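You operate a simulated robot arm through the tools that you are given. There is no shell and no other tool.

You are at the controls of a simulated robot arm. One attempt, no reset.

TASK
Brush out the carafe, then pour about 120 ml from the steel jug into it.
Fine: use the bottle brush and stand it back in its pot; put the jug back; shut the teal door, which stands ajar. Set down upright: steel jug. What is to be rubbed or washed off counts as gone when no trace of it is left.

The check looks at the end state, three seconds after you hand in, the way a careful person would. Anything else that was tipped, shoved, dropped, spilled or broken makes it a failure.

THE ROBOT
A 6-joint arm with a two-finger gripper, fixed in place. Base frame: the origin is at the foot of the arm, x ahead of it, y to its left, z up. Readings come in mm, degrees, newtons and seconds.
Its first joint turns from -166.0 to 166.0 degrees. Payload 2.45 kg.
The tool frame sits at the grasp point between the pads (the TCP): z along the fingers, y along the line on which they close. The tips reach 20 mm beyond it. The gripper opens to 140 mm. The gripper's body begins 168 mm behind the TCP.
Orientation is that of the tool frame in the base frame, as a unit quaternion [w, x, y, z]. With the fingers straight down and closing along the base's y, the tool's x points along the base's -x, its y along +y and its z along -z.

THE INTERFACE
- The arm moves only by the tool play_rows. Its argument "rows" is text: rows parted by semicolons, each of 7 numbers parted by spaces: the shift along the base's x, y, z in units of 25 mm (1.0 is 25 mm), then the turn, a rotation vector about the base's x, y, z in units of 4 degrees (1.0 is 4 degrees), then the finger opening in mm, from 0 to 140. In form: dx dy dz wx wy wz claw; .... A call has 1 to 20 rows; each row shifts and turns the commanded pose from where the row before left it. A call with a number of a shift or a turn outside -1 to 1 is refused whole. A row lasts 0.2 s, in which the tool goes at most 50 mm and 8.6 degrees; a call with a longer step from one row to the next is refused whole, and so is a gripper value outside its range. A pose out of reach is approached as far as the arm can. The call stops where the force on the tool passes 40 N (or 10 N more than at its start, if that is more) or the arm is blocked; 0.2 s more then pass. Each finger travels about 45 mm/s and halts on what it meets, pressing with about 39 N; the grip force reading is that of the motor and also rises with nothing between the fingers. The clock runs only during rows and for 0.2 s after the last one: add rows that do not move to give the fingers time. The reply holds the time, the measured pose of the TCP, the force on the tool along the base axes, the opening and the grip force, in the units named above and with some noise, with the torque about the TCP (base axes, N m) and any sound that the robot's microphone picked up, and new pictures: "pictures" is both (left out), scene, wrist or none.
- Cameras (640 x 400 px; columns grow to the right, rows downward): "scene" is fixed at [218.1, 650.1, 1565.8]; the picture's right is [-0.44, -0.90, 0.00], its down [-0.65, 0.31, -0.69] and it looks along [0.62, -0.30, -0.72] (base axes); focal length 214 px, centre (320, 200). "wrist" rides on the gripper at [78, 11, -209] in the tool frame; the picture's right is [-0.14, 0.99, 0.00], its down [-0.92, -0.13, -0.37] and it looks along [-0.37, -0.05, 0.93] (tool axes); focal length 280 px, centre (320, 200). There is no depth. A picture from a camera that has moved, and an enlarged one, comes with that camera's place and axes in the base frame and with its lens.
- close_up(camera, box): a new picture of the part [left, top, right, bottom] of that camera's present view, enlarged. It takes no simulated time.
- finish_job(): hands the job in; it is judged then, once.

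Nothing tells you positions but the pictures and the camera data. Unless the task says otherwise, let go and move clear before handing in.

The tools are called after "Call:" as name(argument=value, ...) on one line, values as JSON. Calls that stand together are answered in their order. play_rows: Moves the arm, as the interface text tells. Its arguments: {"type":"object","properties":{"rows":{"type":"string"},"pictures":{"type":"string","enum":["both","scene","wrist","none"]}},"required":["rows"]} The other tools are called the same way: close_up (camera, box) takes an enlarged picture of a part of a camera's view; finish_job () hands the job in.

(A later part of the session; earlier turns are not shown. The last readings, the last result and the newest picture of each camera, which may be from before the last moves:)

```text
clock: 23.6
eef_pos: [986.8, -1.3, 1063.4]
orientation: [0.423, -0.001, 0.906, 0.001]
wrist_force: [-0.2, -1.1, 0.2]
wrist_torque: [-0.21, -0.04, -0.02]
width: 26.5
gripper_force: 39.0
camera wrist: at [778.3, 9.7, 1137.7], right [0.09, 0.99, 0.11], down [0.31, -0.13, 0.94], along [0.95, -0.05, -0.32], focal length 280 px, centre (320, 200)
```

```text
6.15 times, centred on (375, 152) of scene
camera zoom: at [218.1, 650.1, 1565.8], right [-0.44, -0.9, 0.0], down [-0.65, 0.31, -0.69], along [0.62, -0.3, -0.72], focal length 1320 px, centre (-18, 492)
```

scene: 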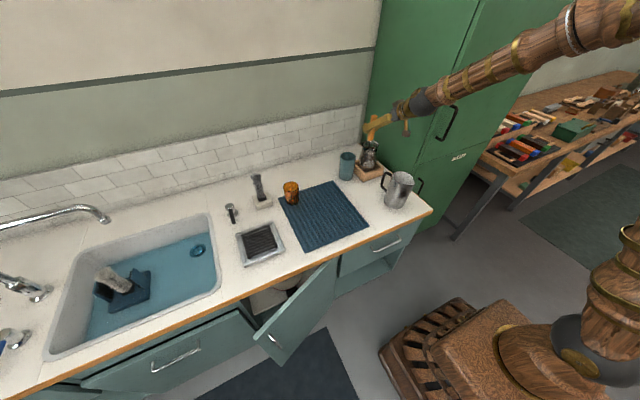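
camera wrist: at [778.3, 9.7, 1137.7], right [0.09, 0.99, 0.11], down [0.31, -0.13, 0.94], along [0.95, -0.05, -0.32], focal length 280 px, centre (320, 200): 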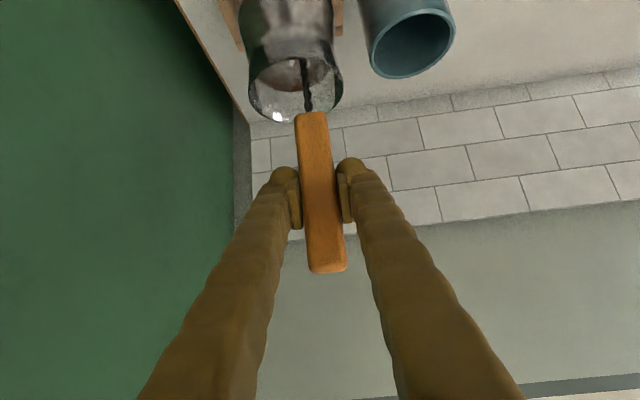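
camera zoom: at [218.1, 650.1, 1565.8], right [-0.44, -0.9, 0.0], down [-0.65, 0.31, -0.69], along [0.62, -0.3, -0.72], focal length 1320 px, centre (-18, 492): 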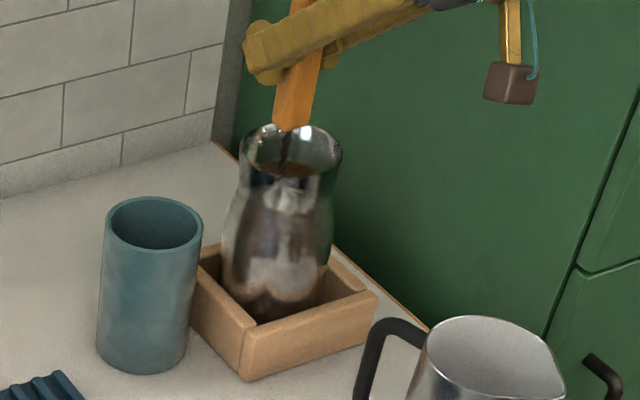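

The bristles touch the wall at about 12 mm offset, and the carafe slides slightly within its box with very light force. I'll sweep the brush around the wall in a circle at this depth and then check the stain.

Call:
play_rows(rows="-0.2756 -0.0548 0 0 0 0 10; -0.2336 -0.1561 0 0 0 0 10; -0.1561 -0.2336 0 0 0 0 10; -0.0548 -0.2756 0 0 0 0 10; 0.0548 -0.2756 0 0 0 0 10; 0.1561 -0.2336 0 0 0 0 10; 0.2336 -0.1561 0 0 0 0 10; 0.2756 -0.0548 0 0 0 0 10; 0.2756 0.0548 0 0 0 0 10; 0.2336 0.1561 0 0 0 0 10; 0.1561 0.2336 0 0 0 0 10; 0.0548 0.2756 0 0 0 0 10; -0.0548 0.2756 0 0 0 0 10; -0.1561 0.2336 0 0 0 0 10; -0.2336 0.1561 0 0 0 0 10; -0.2756 0.0548 0 0 0 0 10; 0 0 0 0 0 0 10", pictures="both")

Call:
close_up(camera="wrist", box=[200, 0, 400, 120])

Call:
close_up(camera="scene", box=[355, 120, 395, 185])

```text
clock: 27.2
eef_pos: [987.0, -1.5, 1064.7]
orientation: [0.423, 0.0, 0.906, 0.0]
wrist_force: [0.7, -1.7, -0.3]
wrist_torque: [-0.18, -0.1, 0.01]
width: 26.3
gripper_force: 39.3
camera wrist: at [777.6, 8.9, 1138.9], right [0.09, 0.99, 0.11], down [0.31, -0.13, 0.94], along [0.95, -0.05, -0.32], focal length 280 px, centre (320, 200)
```

scene: 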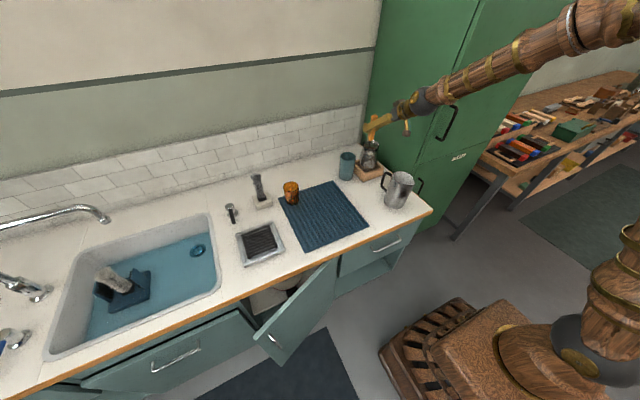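
wrist: 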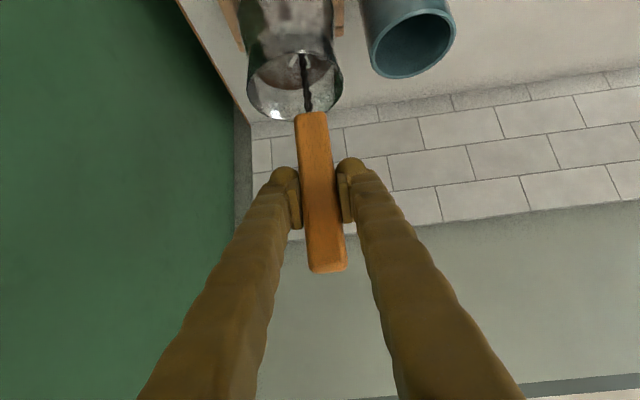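

```text
3.20 times, centred on (300, 60) of wrist
camera zoom: at [777.6, 8.9, 1138.9], right [0.09, 0.99, 0.11], down [0.31, -0.13, 0.94], along [0.95, -0.05, -0.32], focal length 897 px, centre (384, 648)
```

zoom: 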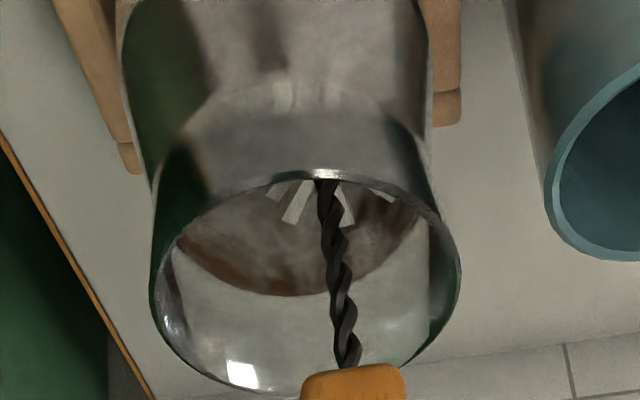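

```text
6.15 times, centred on (375, 152) of scene
camera zoom: at [218.1, 650.1, 1565.8], right [-0.44, -0.9, 0.0], down [-0.65, 0.31, -0.69], along [0.62, -0.3, -0.72], focal length 1320 px, centre (-18, 492)
```

zoom: 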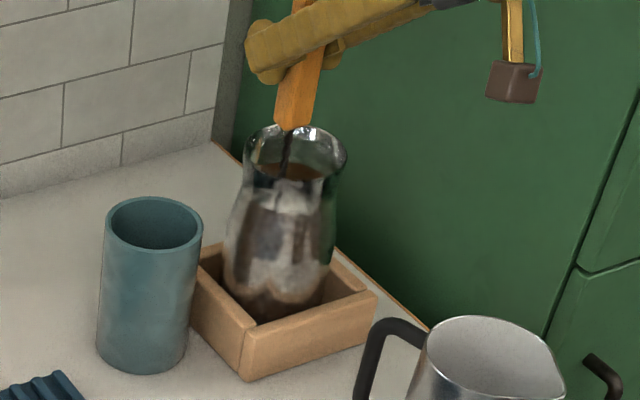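

The lower wall looks cleaner, but a brown band remains around the neck above the bristles. I'll raise the brush about 28 mm and sweep a circle there.

Call:
play_rows(rows="0 -0.2 0 0 0 0 10; 0 0 0.56 0 0 0 10; 0 0 0.56 0 0 0 10; -0.1837 -0.0365 0 0 0 0 10; -0.1557 -0.1041 0 0 0 0 10; -0.1041 -0.1557 0 0 0 0 10; -0.0365 -0.1837 0 0 0 0 10; 0.0365 -0.1837 0 0 0 0 10; 0.1041 -0.1557 0 0 0 0 10; 0.1557 -0.1041 0 0 0 0 10; 0.1837 -0.0365 0 0 0 0 10; 0.1837 0.0365 0 0 0 0 10; 0.1557 0.1041 0 0 0 0 10; 0.1041 0.1557 0 0 0 0 10; 0.0365 0.1837 0 0 0 0 10; -0.0365 0.1837 0 0 0 0 10; -0.1041 0.1557 0 0 0 0 10; -0.1557 0.1041 0 0 0 0 10; -0.1837 0.0365 0 0 0 0 10", pictures="both")

Call:
close_up(camera="wrist", box=[200, 0, 400, 120])

Call:
close_up(camera="scene", box=[355, 120, 395, 185])

```text
clock: 31.2
eef_pos: [987.2, -5.8, 1093.0]
orientation: [0.423, -0.001, 0.906, 0.0]
wrist_force: [0.5, -1.2, -0.3]
wrist_torque: [-0.19, -0.03, 0.03]
width: 26.5
gripper_force: 39.3
camera wrist: at [777.7, 4.6, 1166.8], right [0.09, 0.99, 0.1], down [0.31, -0.13, 0.94], along [0.95, -0.05, -0.32], focal length 280 px, centre (320, 200)
```

scene: 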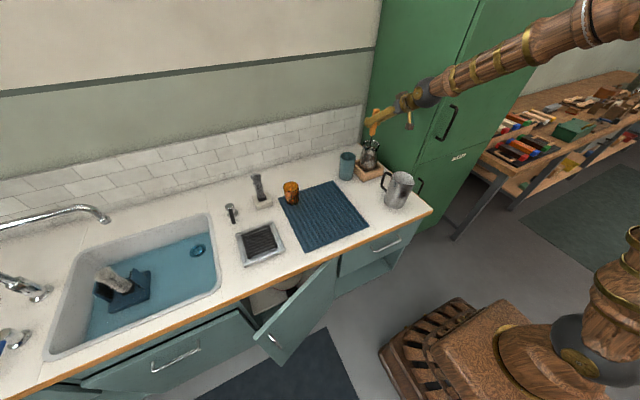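
wrist: 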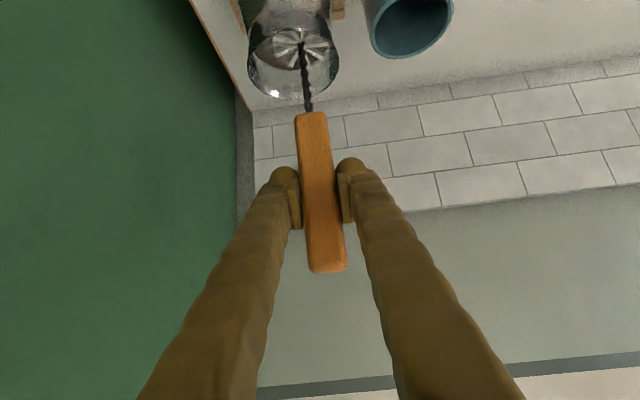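

```text
3.20 times, centred on (300, 60) of wrist
camera zoom: at [777.7, 4.6, 1166.8], right [0.09, 0.99, 0.1], down [0.31, -0.13, 0.94], along [0.95, -0.05, -0.32], focal length 897 px, centre (384, 648)
```

zoom: 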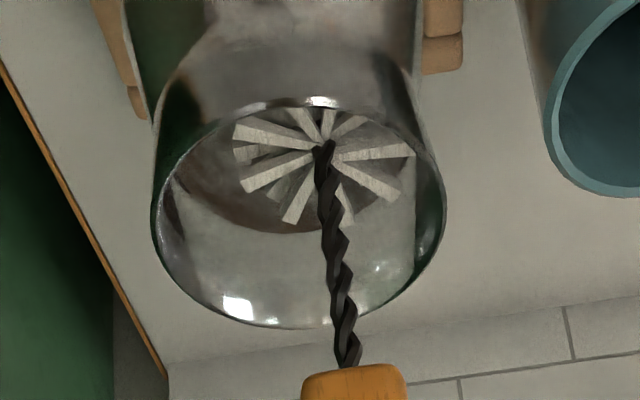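

```text
6.15 times, centred on (375, 152) of scene
camera zoom: at [218.1, 650.1, 1565.8], right [-0.44, -0.9, 0.0], down [-0.65, 0.31, -0.69], along [0.62, -0.3, -0.72], focal length 1320 px, centre (-18, 492)
```

zoom: 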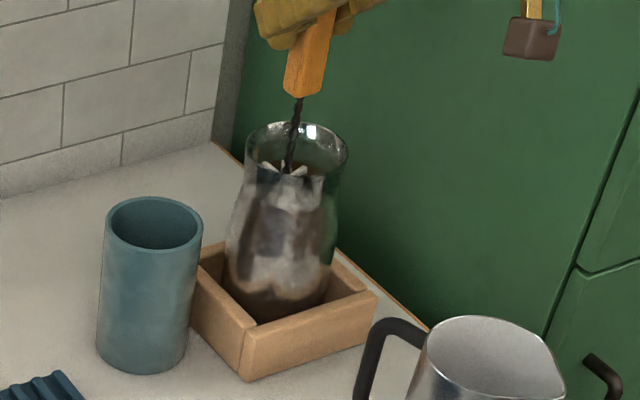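

I'll continue with more circular passes at several heights, first higher in the neck and then working down.

Call:
play_rows(rows="0 0 0.54 0 0 0 10; -0.24 -0.0643 0 0 0 0 10; -0.1757 -0.1757 0 0 0 0 10; -0.0643 -0.24 0 0 0 0 10; 0.0643 -0.24 0 0 0 0 10; 0.1757 -0.1757 0 0 0 0 10; 0.24 -0.0643 0 0 0 0 10; 0.24 0.0643 0 0 0 0 10; 0.1757 0.1757 0 0 0 0 10; 0.0643 0.24 0 0 0 0 10; -0.0643 0.24 0 0 0 0 10; -0.1757 0.1757 0 0 0 0 10; -0.24 0.0643 0 0 0 0 10; 0 0.08 -0.4 0 0 0 10; 0 0 -0.4 0 0 0 10; 0 0 0 0 0 0 10", pictures="none")

Call:
play_rows(rows="-0.28 -0.075 0 0 0 0 10; -0.205 -0.205 0 0 0 0 10; -0.075 -0.28 0 0 0 0 10; 0.075 -0.28 0 0 0 0 10; 0.205 -0.205 0 0 0 0 10; 0.28 -0.075 0 0 0 0 10; 0.28 0.075 0 0 0 0 10; 0.205 0.205 0 0 0 0 10; 0.075 0.28 0 0 0 0 10; -0.075 0.28 0 0 0 0 10; -0.205 0.205 0 0 0 0 10; -0.28 0.075 0 0 0 0 10; 0 0.08 -0.4 0 0 0 10; 0 0 -0.2 0 0 0 10; 0 0 0 0 0 0 10", pictures="none")

Call:
play_rows(rows="-0.32 -0.0858 0 0 0 0 10; -0.2342 -0.2342 0 0 0 0 10; -0.0858 -0.32 0 0 0 0 10; 0.0858 -0.32 0 0 0 0 10; 0.2342 -0.2342 0 0 0 0 10; 0.32 -0.0858 0 0 0 0 10; 0.32 0.0858 0 0 0 0 10; 0.2342 0.2342 0 0 0 0 10; 0.0858 0.32 0 0 0 0 10; -0.0858 0.32 0 0 0 0 10; -0.2342 0.2342 0 0 0 0 10; -0.32 0.0858 0 0 0 0 10; 0 0 0 0 0 0 10", pictures="both")

Call:
close_up(camera="wrist", box=[200, 0, 400, 120])

Call:
close_up(camera="scene", box=[355, 120, 395, 185])

```text
clock: 34.6
eef_pos: [987.2, -5.5, 1085.0]
orientation: [0.423, 0.0, 0.906, 0.0]
wrist_force: [-0.3, -1.2, -1.1]
wrist_torque: [-0.19, -0.04, 0.0]
width: 26.6
gripper_force: 38.5
```

```text
clock: 37.8
eef_pos: [987.8, -2.1, 1069.6]
orientation: [0.423, 0.0, 0.906, 0.0]
wrist_force: [-0.1, -1.8, 0.2]
wrist_torque: [-0.27, -0.05, -0.03]
width: 26.5
gripper_force: 38.9
```

```text
clock: 40.6
eef_pos: [990.4, 3.5, 1070.3]
orientation: [0.423, 0.0, 0.906, 0.0]
wrist_force: [0.5, -1.9, -0.5]
wrist_torque: [-0.12, -0.05, 0.02]
width: 26.6
gripper_force: 39.1
out of reach, approached as far as the arm can: row 2, 3
camera wrist: at [781.7, 14.7, 1144.7], right [0.09, 0.99, 0.11], down [0.31, -0.13, 0.94], along [0.95, -0.05, -0.32], focal length 280 px, centre (320, 200)
```

scene: 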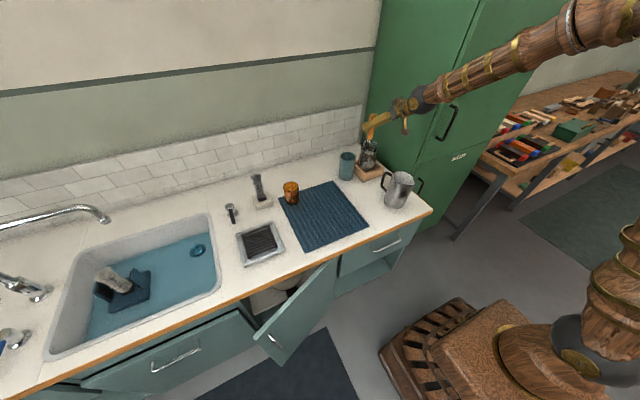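
wrist: 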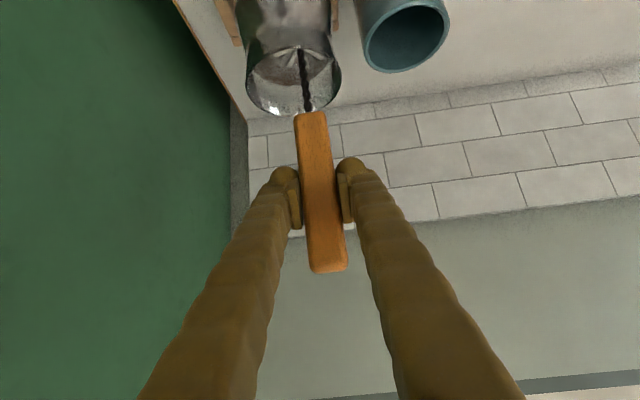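

```text
3.20 times, centred on (300, 60) of wrist
camera zoom: at [781.7, 14.7, 1144.7], right [0.09, 0.99, 0.11], down [0.31, -0.13, 0.94], along [0.95, -0.05, -0.32], focal length 897 px, centre (384, 648)
```

zoom: 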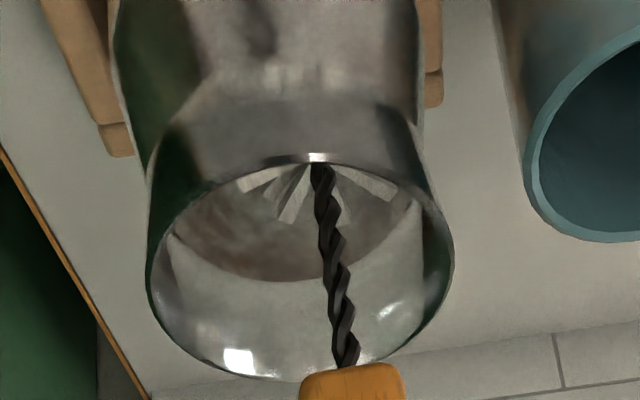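

```text
6.15 times, centred on (375, 152) of scene
camera zoom: at [218.1, 650.1, 1565.8], right [-0.44, -0.9, 0.0], down [-0.65, 0.31, -0.69], along [0.62, -0.3, -0.72], focal length 1320 px, centre (-18, 492)
```

zoom: 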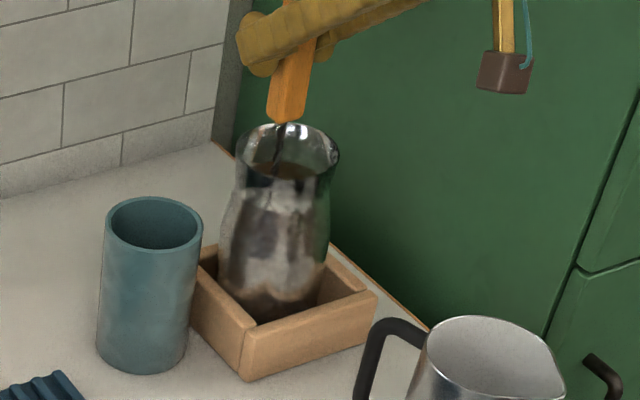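

The stain is fading, though two rows were reported out of reach and left a small drift. I'll keep sweeping with smaller steps at low height.

Call:
play_rows(rows="-0.08 -0.14 0 0 0 0 10; -0.32 -0.0858 0 0 0 0 10; -0.2342 -0.2342 0 0 0 0 10; -0.0858 -0.32 0 0 0 0 10; 0.0858 -0.32 0 0 0 0 10; 0.2342 -0.2342 0 0 0 0 10; 0.32 -0.0858 0 0 0 0 10; 0.32 0.0858 0 0 0 0 10; 0.2342 0.2342 0 0 0 0 10; 0.0858 0.32 0 0 0 0 10; -0.0858 0.32 0 0 0 0 10; -0.2342 0.2342 0 0 0 0 10; -0.32 0.0858 0 0 0 0 10; 0 0 0 0 0 0 10", pictures="none")

```text
clock: 43.6
eef_pos: [991.1, 6.3, 1070.3]
orientation: [0.423, 0.0, 0.906, 0.0]
wrist_force: [0.2, -2.1, 0.5]
wrist_torque: [-0.26, -0.07, -0.04]
width: 26.5
gripper_force: 38.9
out of reach, approached as far as the arm can: row 4
```

Call:
play_rows(rows="0.04 -0.21 -0.1 0 0 0 10; -0.3 -0.0804 -0.04 0 0 0 10; -0.2196 -0.2196 -0.04 0 0 0 10; -0.0804 -0.3 -0.04 0 0 0 10; 0.0804 -0.3 0 0 0 0 10; 0.2196 -0.2196 0 0 0 0 10; 0.3 -0.0804 0 0 0 0 10; 0.3 0.0804 0 0 0 0 10; 0.2196 0.2196 0 0 0 0 10; 0.0804 0.3 0 0 0 0 10; -0.0804 0.3 0 0 0 0 10; -0.2196 0.2196 0 0 0 0 10; -0.3 0.0804 0 0 0 0 10; 0 0 0 0 0 0 10", pictures="none")

```text
clock: 46.6
eef_pos: [993.7, 11.1, 1066.0]
orientation: [0.423, 0.0, 0.906, 0.001]
wrist_force: [0.9, -5.9, 1.2]
wrist_torque: [-1.4, -0.24, 0.02]
width: 26.9
gripper_force: 38.8
out of reach, approached as far as the arm can: row 3, 4, 5
```

Call:
play_rows(rows="0 -0.3 0 0 0 0 10; 0 -0.3 0 0 0 0 10; 0 0 0 0 0 0 10", pictures="both")

Call:
close_up(camera="wrist", box=[200, 0, 400, 120])

Call:
close_up(camera="scene", box=[355, 120, 395, 185])

```text
clock: 47.4
eef_pos: [995.3, -2.3, 1065.7]
orientation: [0.423, 0.0, 0.906, -0.001]
wrist_force: [0.8, -0.7, -0.7]
wrist_torque: [0.0, 0.0, 0.02]
width: 26.7
gripper_force: 39.2
camera wrist: at [784.5, 8.9, 1139.7], right [0.09, 0.99, 0.1], down [0.31, -0.13, 0.94], along [0.95, -0.05, -0.32], focal length 280 px, centre (320, 200)
```

scene: 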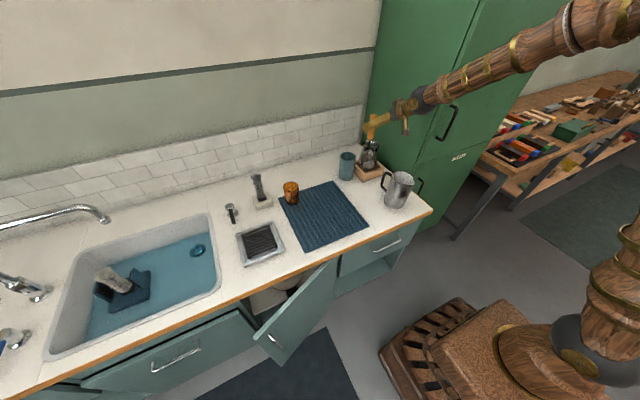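
wrist: 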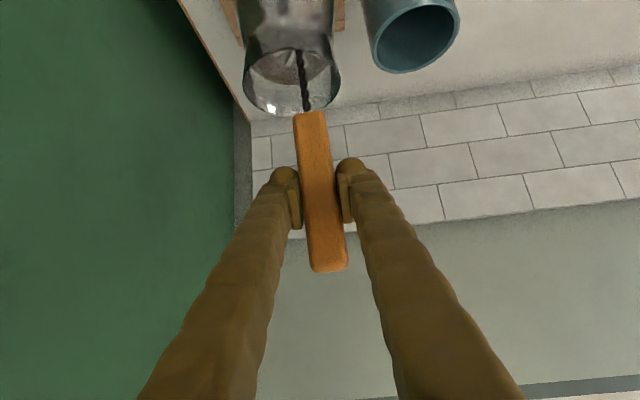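

```text
3.20 times, centred on (300, 60) of wrist
camera zoom: at [784.5, 8.9, 1139.7], right [0.09, 0.99, 0.1], down [0.31, -0.13, 0.94], along [0.95, -0.05, -0.32], focal length 897 px, centre (384, 648)
```

zoom: 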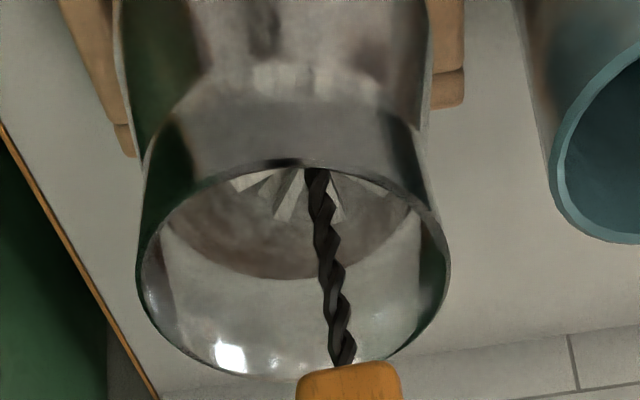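

```text
6.15 times, centred on (375, 152) of scene
camera zoom: at [218.1, 650.1, 1565.8], right [-0.44, -0.9, 0.0], down [-0.65, 0.31, -0.69], along [0.62, -0.3, -0.72], focal length 1320 px, centre (-18, 492)
```

zoom: 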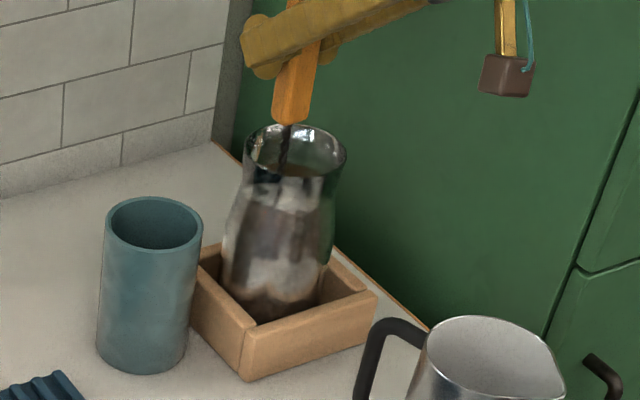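

Call:
play_rows(rows="-0.2 -0.2 0 0 0 0 10; -0.2 -0.1 0 0 0 0 10; -0.2 0 0 0 0 0 10; -0.2 0 0 0 0 0 10; 0 0 0 0 0 0 10", pictures="none")

```text
clock: 48.6
eef_pos: [978.3, -8.8, 1065.6]
orientation: [0.421, 0.001, 0.907, -0.001]
wrist_force: [0.5, -1.0, -0.8]
wrist_torque: [-0.16, -0.18, 0.02]
width: 26.6
gripper_force: 39.0
out of reach, approached as far as the arm can: row 2
```

Call:
play_rows(rows="-0.08 -0.32 0 0 0 0 10; 0.08 -0.32 0 0 0 0 10; 0.24 -0.24 0 0 0 0 10; 0.32 -0.08 0 0 0 0 10; 0.32 0.08 0 0 0 0 10; 0.24 0.24 0 0 0 0 10; 0.08 0.32 0 0 0 0 10; 0 0 0 0 0 0 10", pictures="none")

```text
clock: 50.4
eef_pos: [1008.5, -13.2, 1066.1]
orientation: [0.423, 0.001, 0.906, 0.0]
wrist_force: [-1.1, 0.0, -0.1]
wrist_torque: [-0.15, 0.19, -0.01]
width: 26.3
gripper_force: 39.0
out of reach, approached as far as the arm can: row 1
```

Call:
play_rows(rows="-0.091 0.3 -0.1 0 0 0 10; -0.249 0.249 0 0 0 0 10; -0.34 0.091 0 0 0 0 10; -0.34 -0.091 0 0 0 0 10; -0.249 -0.249 0 0 0 0 10; -0.091 -0.34 0 0 0 0 10; 0.091 -0.34 0 0 0 0 10; 0.249 -0.249 0 0 0 0 10; 0.34 -0.091 0 0 0 0 10; 0.34 0.091 0 0 0 0 10; 0.249 0.249 0 0 0 0 10; 0.091 0.34 0 0 0 0 10; 0 0 0 0 0 0 10", pictures="both")

Call:
close_up(camera="wrist", box=[200, 0, 400, 120])

Call:
close_up(camera="scene", box=[355, 120, 395, 185])

```text
clock: 53.2
eef_pos: [991.4, -2.3, 1062.4]
orientation: [0.424, 0.001, 0.905, 0.0]
wrist_force: [-1.2, -1.9, -0.2]
wrist_torque: [-0.22, 0.06, -0.01]
width: 26.3
gripper_force: 38.4
out of reach, approached as far as the arm can: row 6, 7, 8, 9, 10, 11
camera wrist: at [781.9, 9.2, 1136.8], right [0.09, 0.99, 0.11], down [0.31, -0.13, 0.94], along [0.95, -0.05, -0.31], focal length 280 px, centre (320, 200)
```

scene: 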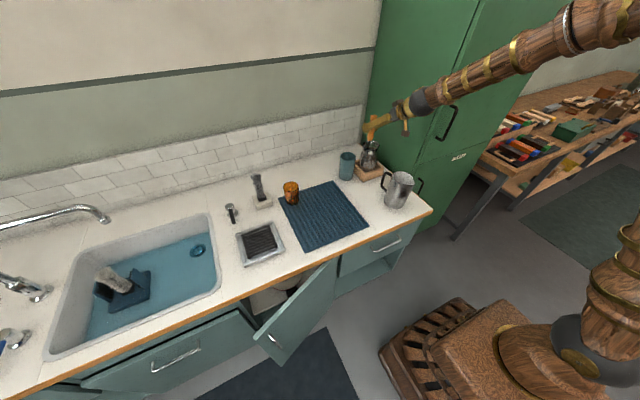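
wrist: 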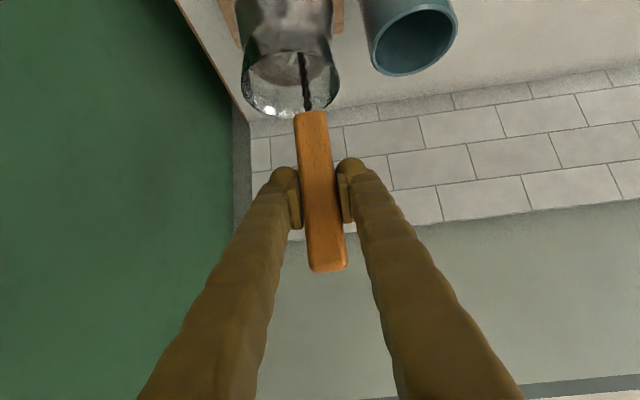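

```text
3.20 times, centred on (300, 60) of wrist
camera zoom: at [781.9, 9.2, 1136.8], right [0.09, 0.99, 0.11], down [0.31, -0.13, 0.94], along [0.95, -0.05, -0.31], focal length 897 px, centre (384, 648)
```

zoom: 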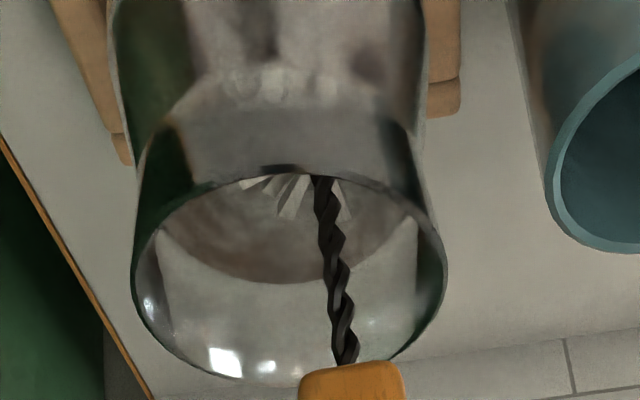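

```text
6.15 times, centred on (375, 152) of scene
camera zoom: at [218.1, 650.1, 1565.8], right [-0.44, -0.9, 0.0], down [-0.65, 0.31, -0.69], along [0.62, -0.3, -0.72], focal length 1320 px, centre (-18, 492)
```

zoom: 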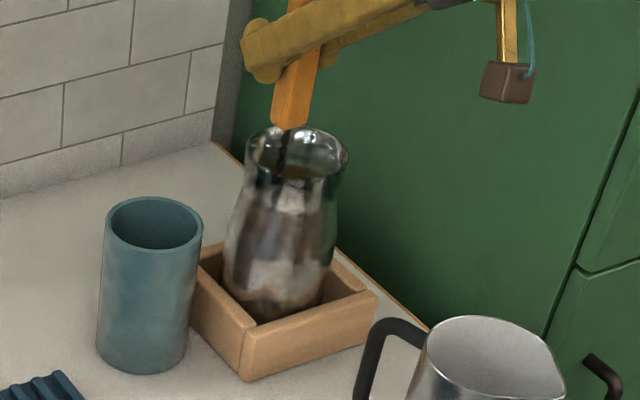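

The skipped rows look like a wrist singularity, with the tool axis nearly in line with the forearm. I'll yaw the tool 20° about the brush's vertical axis, which leaves the brush upright, and continue scrubbing.

Call:
play_rows(rows="-0.1 -0.2 0.1 0 0 0 10; 0 -0.2 0 0 0 -1 10; 0 0 0 0 0 -1 10; 0 0 0 0 0 -1 10; 0 0 0 0 0 -1 10; 0 0 0 0 0 -1 10; 0 0 0 0 0 -1 10; 0 0 0 0 0 0 10; 0 0 0 0 0 0 10", pictures="none")

```text
clock: 55.2
eef_pos: [991.2, -7.5, 1068.3]
orientation: [0.413, 0.188, 0.887, -0.087]
wrist_force: [-0.3, -0.3, -0.2]
wrist_torque: [0.0, 0.0, 0.01]
width: 26.6
gripper_force: 39.2
out of reach, approached as far as the arm can: row 2
```

Call:
play_rows(rows="-0.13 0.3 -0.2 0 0 0 10; -0.34 -0.091 0 0 0 0 10; -0.249 -0.249 0 0 0 0 10; -0.091 -0.34 0 0 0 0 10; 0.091 -0.34 0 0 0 0 10; 0.249 -0.249 0 0 0 0 10; 0.34 -0.091 0 0 0 0 10; 0.34 0.091 0 0 0 0 10; 0.249 0.249 0 0 0 0 10; 0.091 0.34 0 0 0 0 10; -0.091 0.34 0 0 0 0 10; -0.249 0.249 0 0 0 0 10; -0.34 0.091 0 0 0 0 10; 0 0 0 0 0 0 10", pictures="none")

```text
clock: 58.2
eef_pos: [988.5, 0.4, 1061.8]
orientation: [0.413, 0.188, 0.887, -0.087]
wrist_force: [0.5, -1.1, -0.1]
wrist_torque: [-0.23, -0.01, 0.02]
width: 26.5
gripper_force: 38.8
```

That fixed the reach problem. I'll run rising spiral loops now.

Call:
play_rows(rows="-0.34 -0.091 0.04 0 0 0 10; -0.249 -0.249 0.04 0 0 0 10; -0.091 -0.34 0.04 0 0 0 10; 0.091 -0.34 0.04 0 0 0 10; 0.249 -0.249 0.04 0 0 0 10; 0.34 -0.091 0.04 0 0 0 10; 0.34 0.091 0.04 0 0 0 10; 0.249 0.249 0.04 0 0 0 10; 0.091 0.34 0.04 0 0 0 10; -0.091 0.34 0.04 0 0 0 10; -0.249 0.249 0.04 0 0 0 10; -0.34 0.091 0.04 0 0 0 10; 0 -0.08 0 0 0 0 10", pictures="none")

Call:
play_rows(rows="-0.3 -0.0804 0.04 0 0 0 10; -0.2196 -0.2196 0.04 0 0 0 10; -0.0804 -0.3 0.04 0 0 0 10; 0.0804 -0.3 0.04 0 0 0 10; 0.2196 -0.2196 0.04 0 0 0 10; 0.3 -0.0804 0.04 0 0 0 10; 0.3 0.0804 0.04 0 0 0 10; 0.2196 0.2196 0.04 0 0 0 10; 0.0804 0.3 0.04 0 0 0 10; -0.0804 0.3 0.04 0 0 0 10; -0.2196 0.2196 0.04 0 0 0 10; -0.3 0.0804 0.04 0 0 0 10; 0 -0.08 0 0 0 0 10", pictures="none")

Call:
play_rows(rows="-0.26 -0.07 0.04 0 0 0 10; -0.19 -0.19 0.04 0 0 0 10; -0.07 -0.26 0.04 0 0 0 10; 0.07 -0.26 0.04 0 0 0 10; 0.19 -0.19 0.04 0 0 0 10; 0.26 -0.07 0.04 0 0 0 10; 0.26 0.07 0.04 0 0 0 10; 0.19 0.19 0.04 0 0 0 10; 0.07 0.26 0.04 0 0 0 10; -0.07 0.26 0.04 0 0 0 10; -0.19 0.19 0.04 0 0 0 10; -0.26 0.07 0.04 0 0 0 10; 0 0 0 0 0 0 10", pictures="both")

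Call:
close_up(camera="wrist", box=[200, 0, 400, 120])

Call:
close_up(camera="scene", box=[355, 120, 395, 185])

```text
clock: 61.0
eef_pos: [988.4, -3.2, 1075.3]
orientation: [0.413, 0.189, 0.887, -0.088]
wrist_force: [0.2, -2.1, -1.1]
wrist_torque: [-0.22, 0.01, 0.02]
width: 26.5
gripper_force: 38.5
```

```text
clock: 63.8
eef_pos: [988.4, -5.0, 1085.8]
orientation: [0.413, 0.188, 0.887, -0.087]
wrist_force: [0.3, -1.2, -1.2]
wrist_torque: [-0.18, 0.01, 0.04]
width: 26.5
gripper_force: 39.3
```

```text
clock: 66.6
eef_pos: [988.3, -4.3, 1099.5]
orientation: [0.413, 0.188, 0.887, -0.088]
wrist_force: [-0.7, -0.7, -0.2]
wrist_torque: [-0.14, -0.03, -0.02]
width: 26.6
gripper_force: 39.1
camera wrist: at [801.5, 92.1, 1173.6], right [0.48, 0.87, 0.11], down [0.23, -0.24, 0.94], along [0.84, -0.43, -0.32], focal length 280 px, centre (320, 200)
```

scene: 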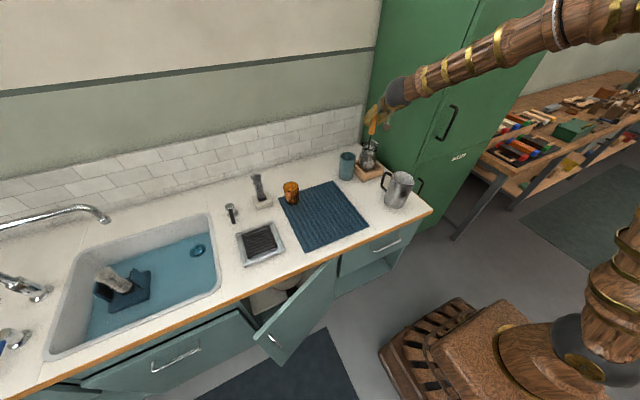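
wrist: 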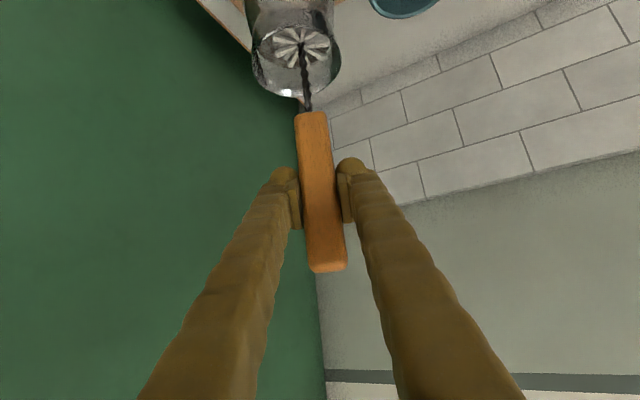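

```text
3.20 times, centred on (300, 60) of wrist
camera zoom: at [801.5, 92.1, 1173.6], right [0.48, 0.87, 0.11], down [0.23, -0.24, 0.94], along [0.84, -0.43, -0.32], focal length 897 px, centre (384, 648)
```

zoom: 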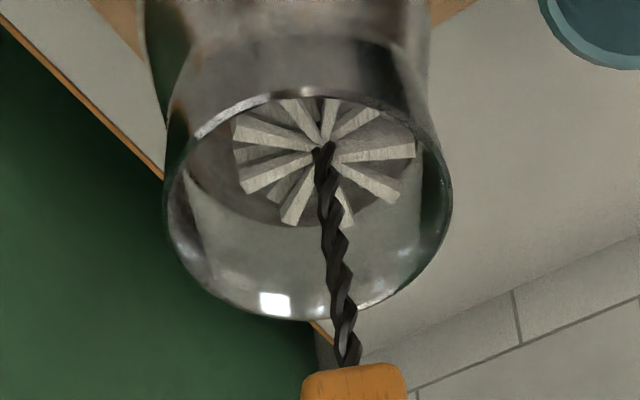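

```text
6.15 times, centred on (375, 152) of scene
camera zoom: at [218.1, 650.1, 1565.8], right [-0.44, -0.9, 0.0], down [-0.65, 0.31, -0.69], along [0.62, -0.3, -0.72], focal length 1320 px, centre (-18, 492)
```

zoom: 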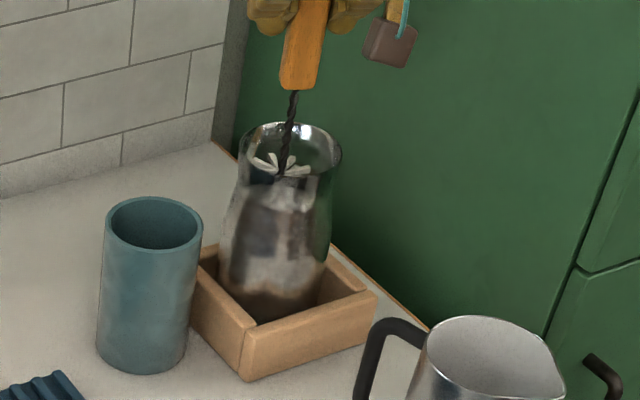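

Call:
play_rows(rows="-0.26 -0.07 0.02 0 0 0 10; -0.19 -0.19 0.02 0 0 0 10; -0.07 -0.26 0.02 0 0 0 10; 0.07 -0.26 0.02 0 0 0 10; 0.19 -0.19 0.02 0 0 0 10; 0.26 -0.07 0.02 0 0 0 10; 0.26 0.07 0.02 0 0 0 10; 0.19 0.19 0.02 0 0 0 10; 0.07 0.26 0.02 0 0 0 10; -0.07 0.26 0.02 0 0 0 10; -0.19 0.19 0.02 0 0 0 10; -0.26 0.07 0.02 0 0 0 10; 0 0 0 0 0 0 10", pictures="none")

Call:
play_rows(rows="-0.26 -0.07 -0.05 0 0 0 10; -0.19 -0.19 -0.05 0 0 0 10; -0.07 -0.26 -0.05 0 0 0 10; 0.07 -0.26 -0.05 0 0 0 10; 0.19 -0.19 -0.05 0 0 0 10; 0.26 -0.07 -0.05 0 0 0 10; 0.26 0.07 -0.05 0 0 0 10; 0.19 0.19 -0.05 0 0 0 10; 0.07 0.26 -0.05 0 0 0 10; -0.07 0.26 -0.05 0 0 0 10; -0.19 0.19 -0.05 0 0 0 10; -0.26 0.07 -0.05 0 0 0 10; 0 0.08 0 0 0 0 10", pictures="none")

Call:
play_rows(rows="-0.3 -0.0804 -0.05 0 0 0 10; -0.2196 -0.2196 -0.05 0 0 0 10; -0.0804 -0.3 -0.05 0 0 0 10; 0.0804 -0.3 -0.05 0 0 0 10; 0.2196 -0.2196 -0.05 0 0 0 10; 0.3 -0.0804 -0.05 0 0 0 10; 0.3 0.0804 -0.05 0 0 0 10; 0.2196 0.2196 -0.05 0 0 0 10; 0.0804 0.3 -0.05 0 0 0 10; -0.0804 0.3 -0.05 0 0 0 10; -0.2196 0.2196 -0.05 0 0 0 10; -0.3 0.0804 -0.05 0 0 0 10; 0 0.08 0 0 0 0 10", pictures="none")

Call:
play_rows(rows="-0.34 -0.091 -0.04 0 0 0 10; -0.249 -0.249 -0.04 0 0 0 10; -0.091 -0.34 -0.04 0 0 0 10; 0.091 -0.34 -0.04 0 0 0 10; 0.249 -0.249 -0.04 0 0 0 10; 0.34 -0.091 -0.04 0 0 0 10; 0.34 0.091 -0.04 0 0 0 10; 0.249 0.249 -0.04 0 0 0 10; 0.091 0.34 -0.04 0 0 0 10; -0.091 0.34 -0.04 0 0 0 10; -0.249 0.249 0 0 0 0 10; -0.34 0.091 0 0 0 0 10; 0 0 0 0 0 0 10", pictures="both")

Call:
close_up(camera="wrist", box=[200, 0, 400, 120])

Call:
close_up(camera="scene", box=[355, 120, 395, 185])

```text
clock: 69.4
eef_pos: [987.9, -4.4, 1105.1]
orientation: [0.413, 0.188, 0.887, -0.087]
wrist_force: [0.0, -0.8, -0.4]
wrist_torque: [-0.16, -0.05, -0.02]
width: 26.6
gripper_force: 38.6
```

```text
clock: 72.2
eef_pos: [989.1, -2.2, 1089.5]
orientation: [0.414, 0.189, 0.886, -0.088]
wrist_force: [0.7, -0.9, 0.5]
wrist_torque: [-0.17, -0.09, -0.01]
width: 26.3
gripper_force: 39.7
```

```text
clock: 75.0
eef_pos: [988.7, -1.9, 1076.0]
orientation: [0.414, 0.188, 0.886, -0.088]
wrist_force: [0.5, -1.8, 0.1]
wrist_torque: [-0.16, -0.09, 0.01]
width: 26.7
gripper_force: 39.1
```

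```text
clock: 77.8
eef_pos: [990.1, -0.8, 1065.8]
orientation: [0.413, 0.188, 0.887, -0.088]
wrist_force: [0.9, -2.3, 0.4]
wrist_torque: [-0.23, -0.09, -0.03]
width: 26.3
gripper_force: 38.6
camera wrist: at [801.7, 95.7, 1140.4], right [0.48, 0.87, 0.11], down [0.23, -0.24, 0.94], along [0.84, -0.43, -0.32], focal length 280 px, centre (320, 200)
```

scene: 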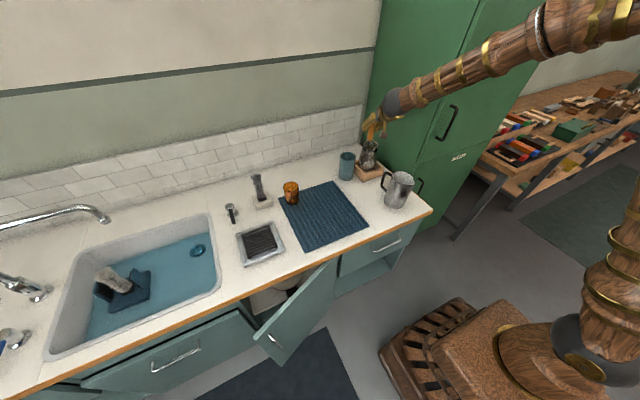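
wrist: 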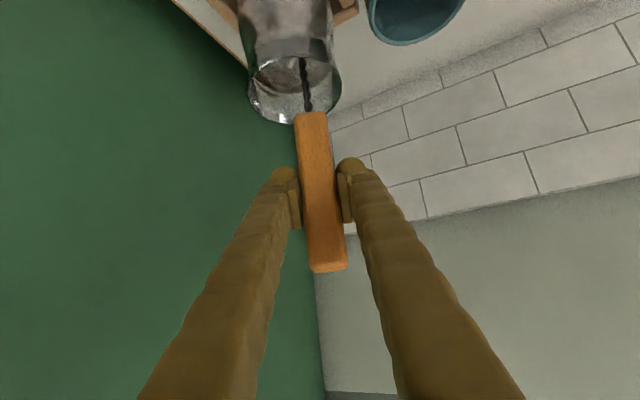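

```text
3.20 times, centred on (300, 60) of wrist
camera zoom: at [801.7, 95.7, 1140.4], right [0.48, 0.87, 0.11], down [0.23, -0.24, 0.94], along [0.84, -0.43, -0.32], focal length 897 px, centre (384, 648)
```

zoom: 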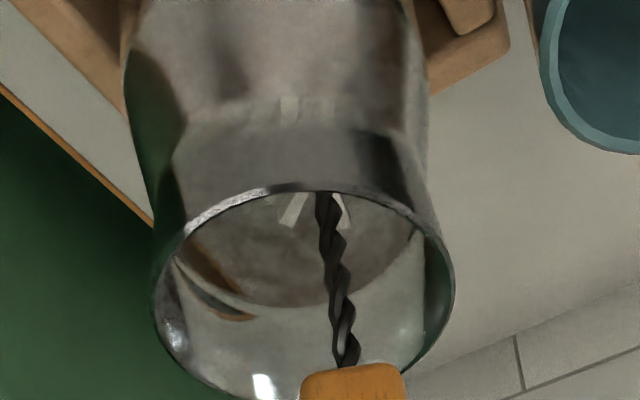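

```text
6.15 times, centred on (375, 152) of scene
camera zoom: at [218.1, 650.1, 1565.8], right [-0.44, -0.9, 0.0], down [-0.65, 0.31, -0.69], along [0.62, -0.3, -0.72], focal length 1320 px, centre (-18, 492)
```

zoom: 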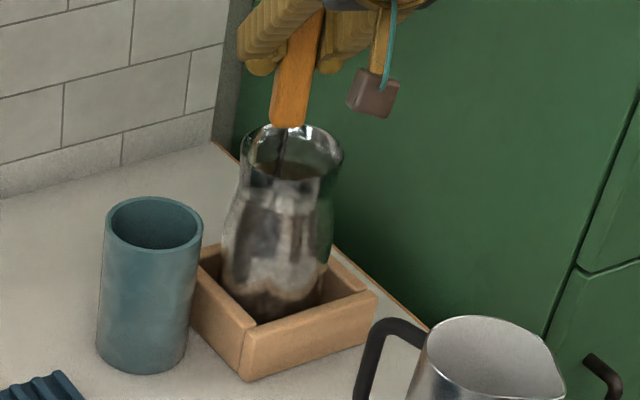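

The stain has lightened but I need an unobstructed look. I'll centre the brush, withdraw it straight up and inspect the carafe.

Call:
play_rows(rows="-0.05 -0.25 0 0 0 0 10; -0.05 -0.25 0.3 0 0 0 10; 0 0 0.8 0 0 0 10; 0 0 0.8 0 0 0 10; 0 0 0.8 0 0 0 10; 0 0 0.8 0 0 0 10; 0 0 0.8 0 0 0 10; 0 0 0.8 0 0 0 10; 0 0 0.8 0 0 0 10; 0 0 0.8 0 0 0 10; 0 0 0.8 0 0 0 10; 0 0 0.8 0 0 0 10; 0 0 0 0 0 0 10", pictures="both")

Call:
close_up(camera="scene", box=[355, 125, 390, 185])

```text
clock: 80.6
eef_pos: [986.0, -11.6, 1273.5]
orientation: [0.413, 0.188, 0.887, -0.087]
wrist_force: [0.1, 0.0, -1.4]
wrist_torque: [0.02, -0.01, -0.03]
width: 26.8
gripper_force: 39.2
camera wrist: at [798.5, 84.2, 1348.6], right [0.48, 0.87, 0.11], down [0.23, -0.24, 0.94], along [0.84, -0.43, -0.32], focal length 280 px, centre (320, 200)
```

scene: 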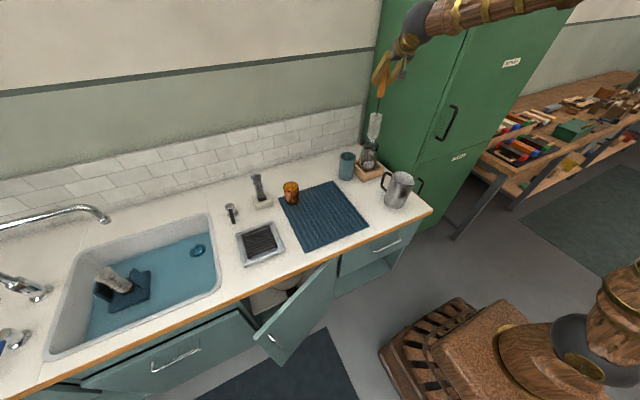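
wrist: 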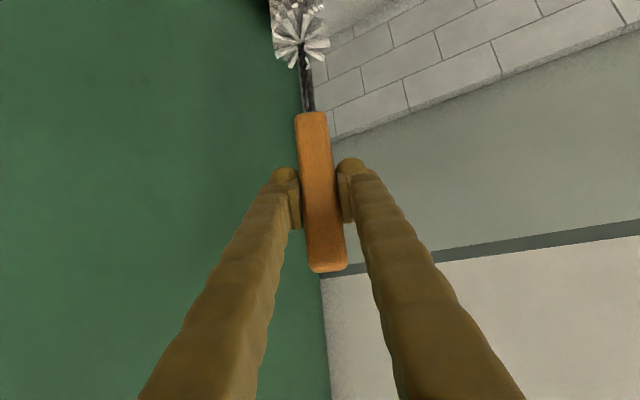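

```text
6.67 times, centred on (372, 155) of scene
camera zoom: at [218.1, 650.1, 1565.8], right [-0.44, -0.9, 0.0], down [-0.65, 0.31, -0.69], along [0.62, -0.3, -0.72], focal length 1430 px, centre (-30, 500)
```

zoom: 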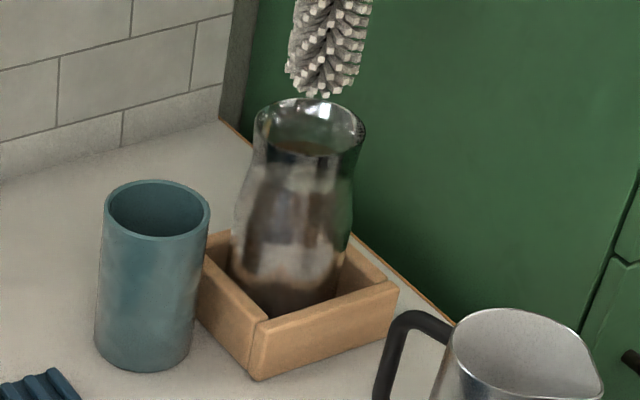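

The scene view still shows some brown, though part of it may be the wood box seen through the glass. I'll move the brush aside and look into the carafe with the wrist camera.

Call:
play_rows(rows="-0.23 0.883 0 0 0 0 10; -0.23 0.883 0 0 0 0 10; -0.23 0.883 0 0 0 0 10; -0.23 0.883 0 0 0 0 10; -0.23 0.883 0 0 0 0 10; -0.23 0.883 0 0 0 0 10; -0.23 0.883 0 0 0 0 10; -0.23 0.883 0 0 0 0 10; 0 0 0 0 0 0 10", pictures="both")

Call:
close_up(camera="wrist", box=[150, 0, 290, 90])

Call:
close_up(camera="scene", box=[350, 130, 390, 185])

```text
clock: 82.6
eef_pos: [939.5, 163.2, 1273.1]
orientation: [0.413, 0.188, 0.887, -0.087]
wrist_force: [0.5, 0.2, -0.6]
wrist_torque: [0.02, 0.03, 0.03]
width: 26.6
gripper_force: 38.8
camera wrist: at [753.1, 259.8, 1347.3], right [0.48, 0.87, 0.11], down [0.23, -0.24, 0.94], along [0.84, -0.43, -0.32], focal length 280 px, centre (320, 200)
```

scene: 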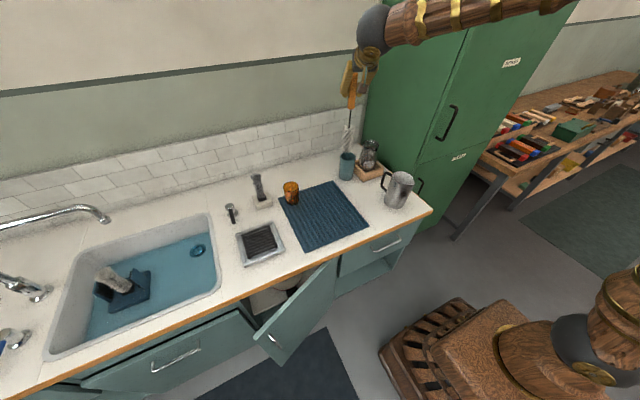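
wrist: 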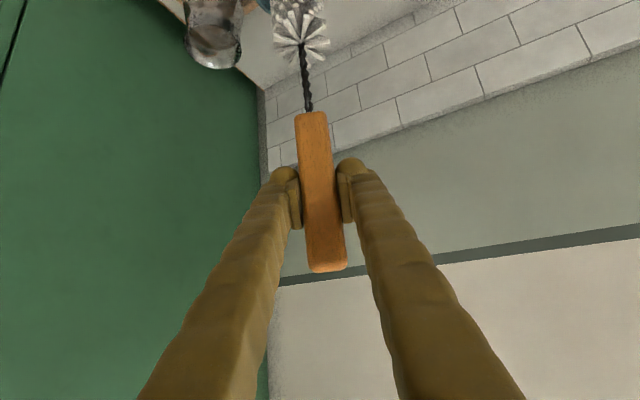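

```text
4.44 times, centred on (220, 45) of wrist
camera zoom: at [753.1, 259.8, 1347.3], right [0.48, 0.87, 0.11], down [0.23, -0.24, 0.94], along [0.84, -0.43, -0.32], focal length 1246 px, centre (764, 889)
```

zoom: 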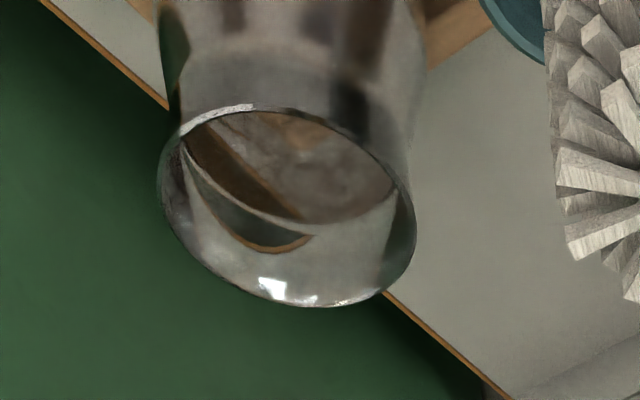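

```text
7.27 times, centred on (370, 158) of scene
camera zoom: at [218.1, 650.1, 1565.8], right [-0.44, -0.9, 0.0], down [-0.65, 0.31, -0.69], along [0.62, -0.3, -0.72], focal length 1560 px, centre (-44, 509)
```

zoom: 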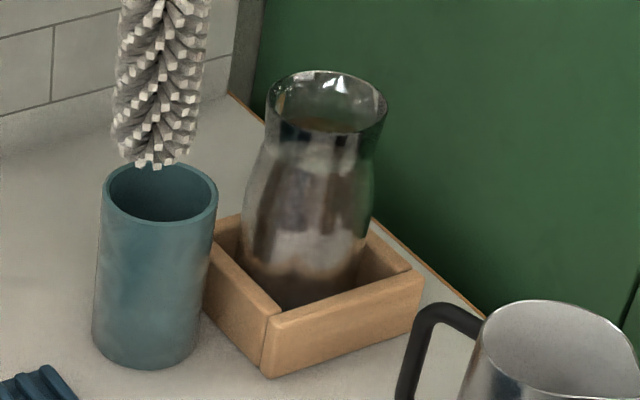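

A mottled film remains inside below the neck, fainter than before, so more scrubbing is needed. I'll put the brush back in and run faster loops.

Call:
play_rows(rows="0.235 -0.88 0 0 0 0 10; 0.235 -0.88 0 0 0 0 10; 0.235 -0.88 0 0 0 0 10; 0.235 -0.88 0 0 0 0 10; 0.235 -0.88 0 0 0 0 10; 0.235 -0.88 0 0 0 0 10; 0.235 -0.88 0 0 0 0 10; 0.235 -0.88 0 0 0 0 10; 0 0 0 0 0 0 10", pictures="scene")

Call:
close_up(camera="scene", box=[355, 115, 395, 180])

```text
clock: 84.6
eef_pos: [987.2, -14.0, 1273.2]
orientation: [0.412, 0.189, 0.887, -0.088]
wrist_force: [0.3, 0.0, -0.4]
wrist_torque: [0.01, 0.0, 0.03]
width: 26.6
gripper_force: 39.2
```

scene: 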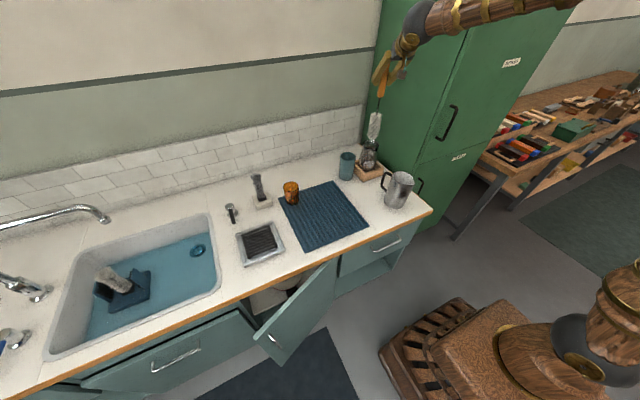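

```text
6.15 times, centred on (375, 148) of scene
camera zoom: at [218.1, 650.1, 1565.8], right [-0.44, -0.9, 0.0], down [-0.65, 0.31, -0.69], along [0.62, -0.3, -0.72], focal length 1320 px, centre (-18, 523)
```

zoom: 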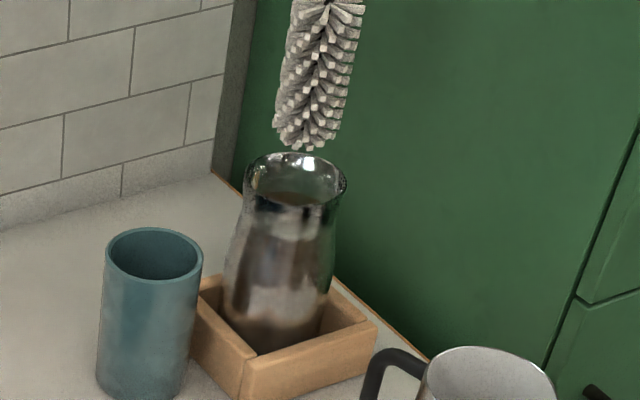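

Call:
play_rows(rows="0 0.1 -0.6 0 0 0 10; 0 0 -0.8 0 0 0 10; 0 0 -0.8 0 0 0 10; 0 0 -0.8 0 0 0 10; 0 0 -0.8 0 0 0 10; 0 0 -0.8 0 0 0 10; 0 0 -0.8 0 0 0 10; 0 0 -0.8 0 0 0 10; 0 0 -0.5 0 0 0 10; 0 0 0 0 0 0 10", pictures="none")

```text
clock: 86.8
eef_pos: [987.0, -11.3, 1106.6]
orientation: [0.413, 0.188, 0.887, -0.087]
wrist_force: [0.6, -0.2, -0.8]
wrist_torque: [0.0, -0.01, 0.02]
width: 26.5
gripper_force: 38.8
```

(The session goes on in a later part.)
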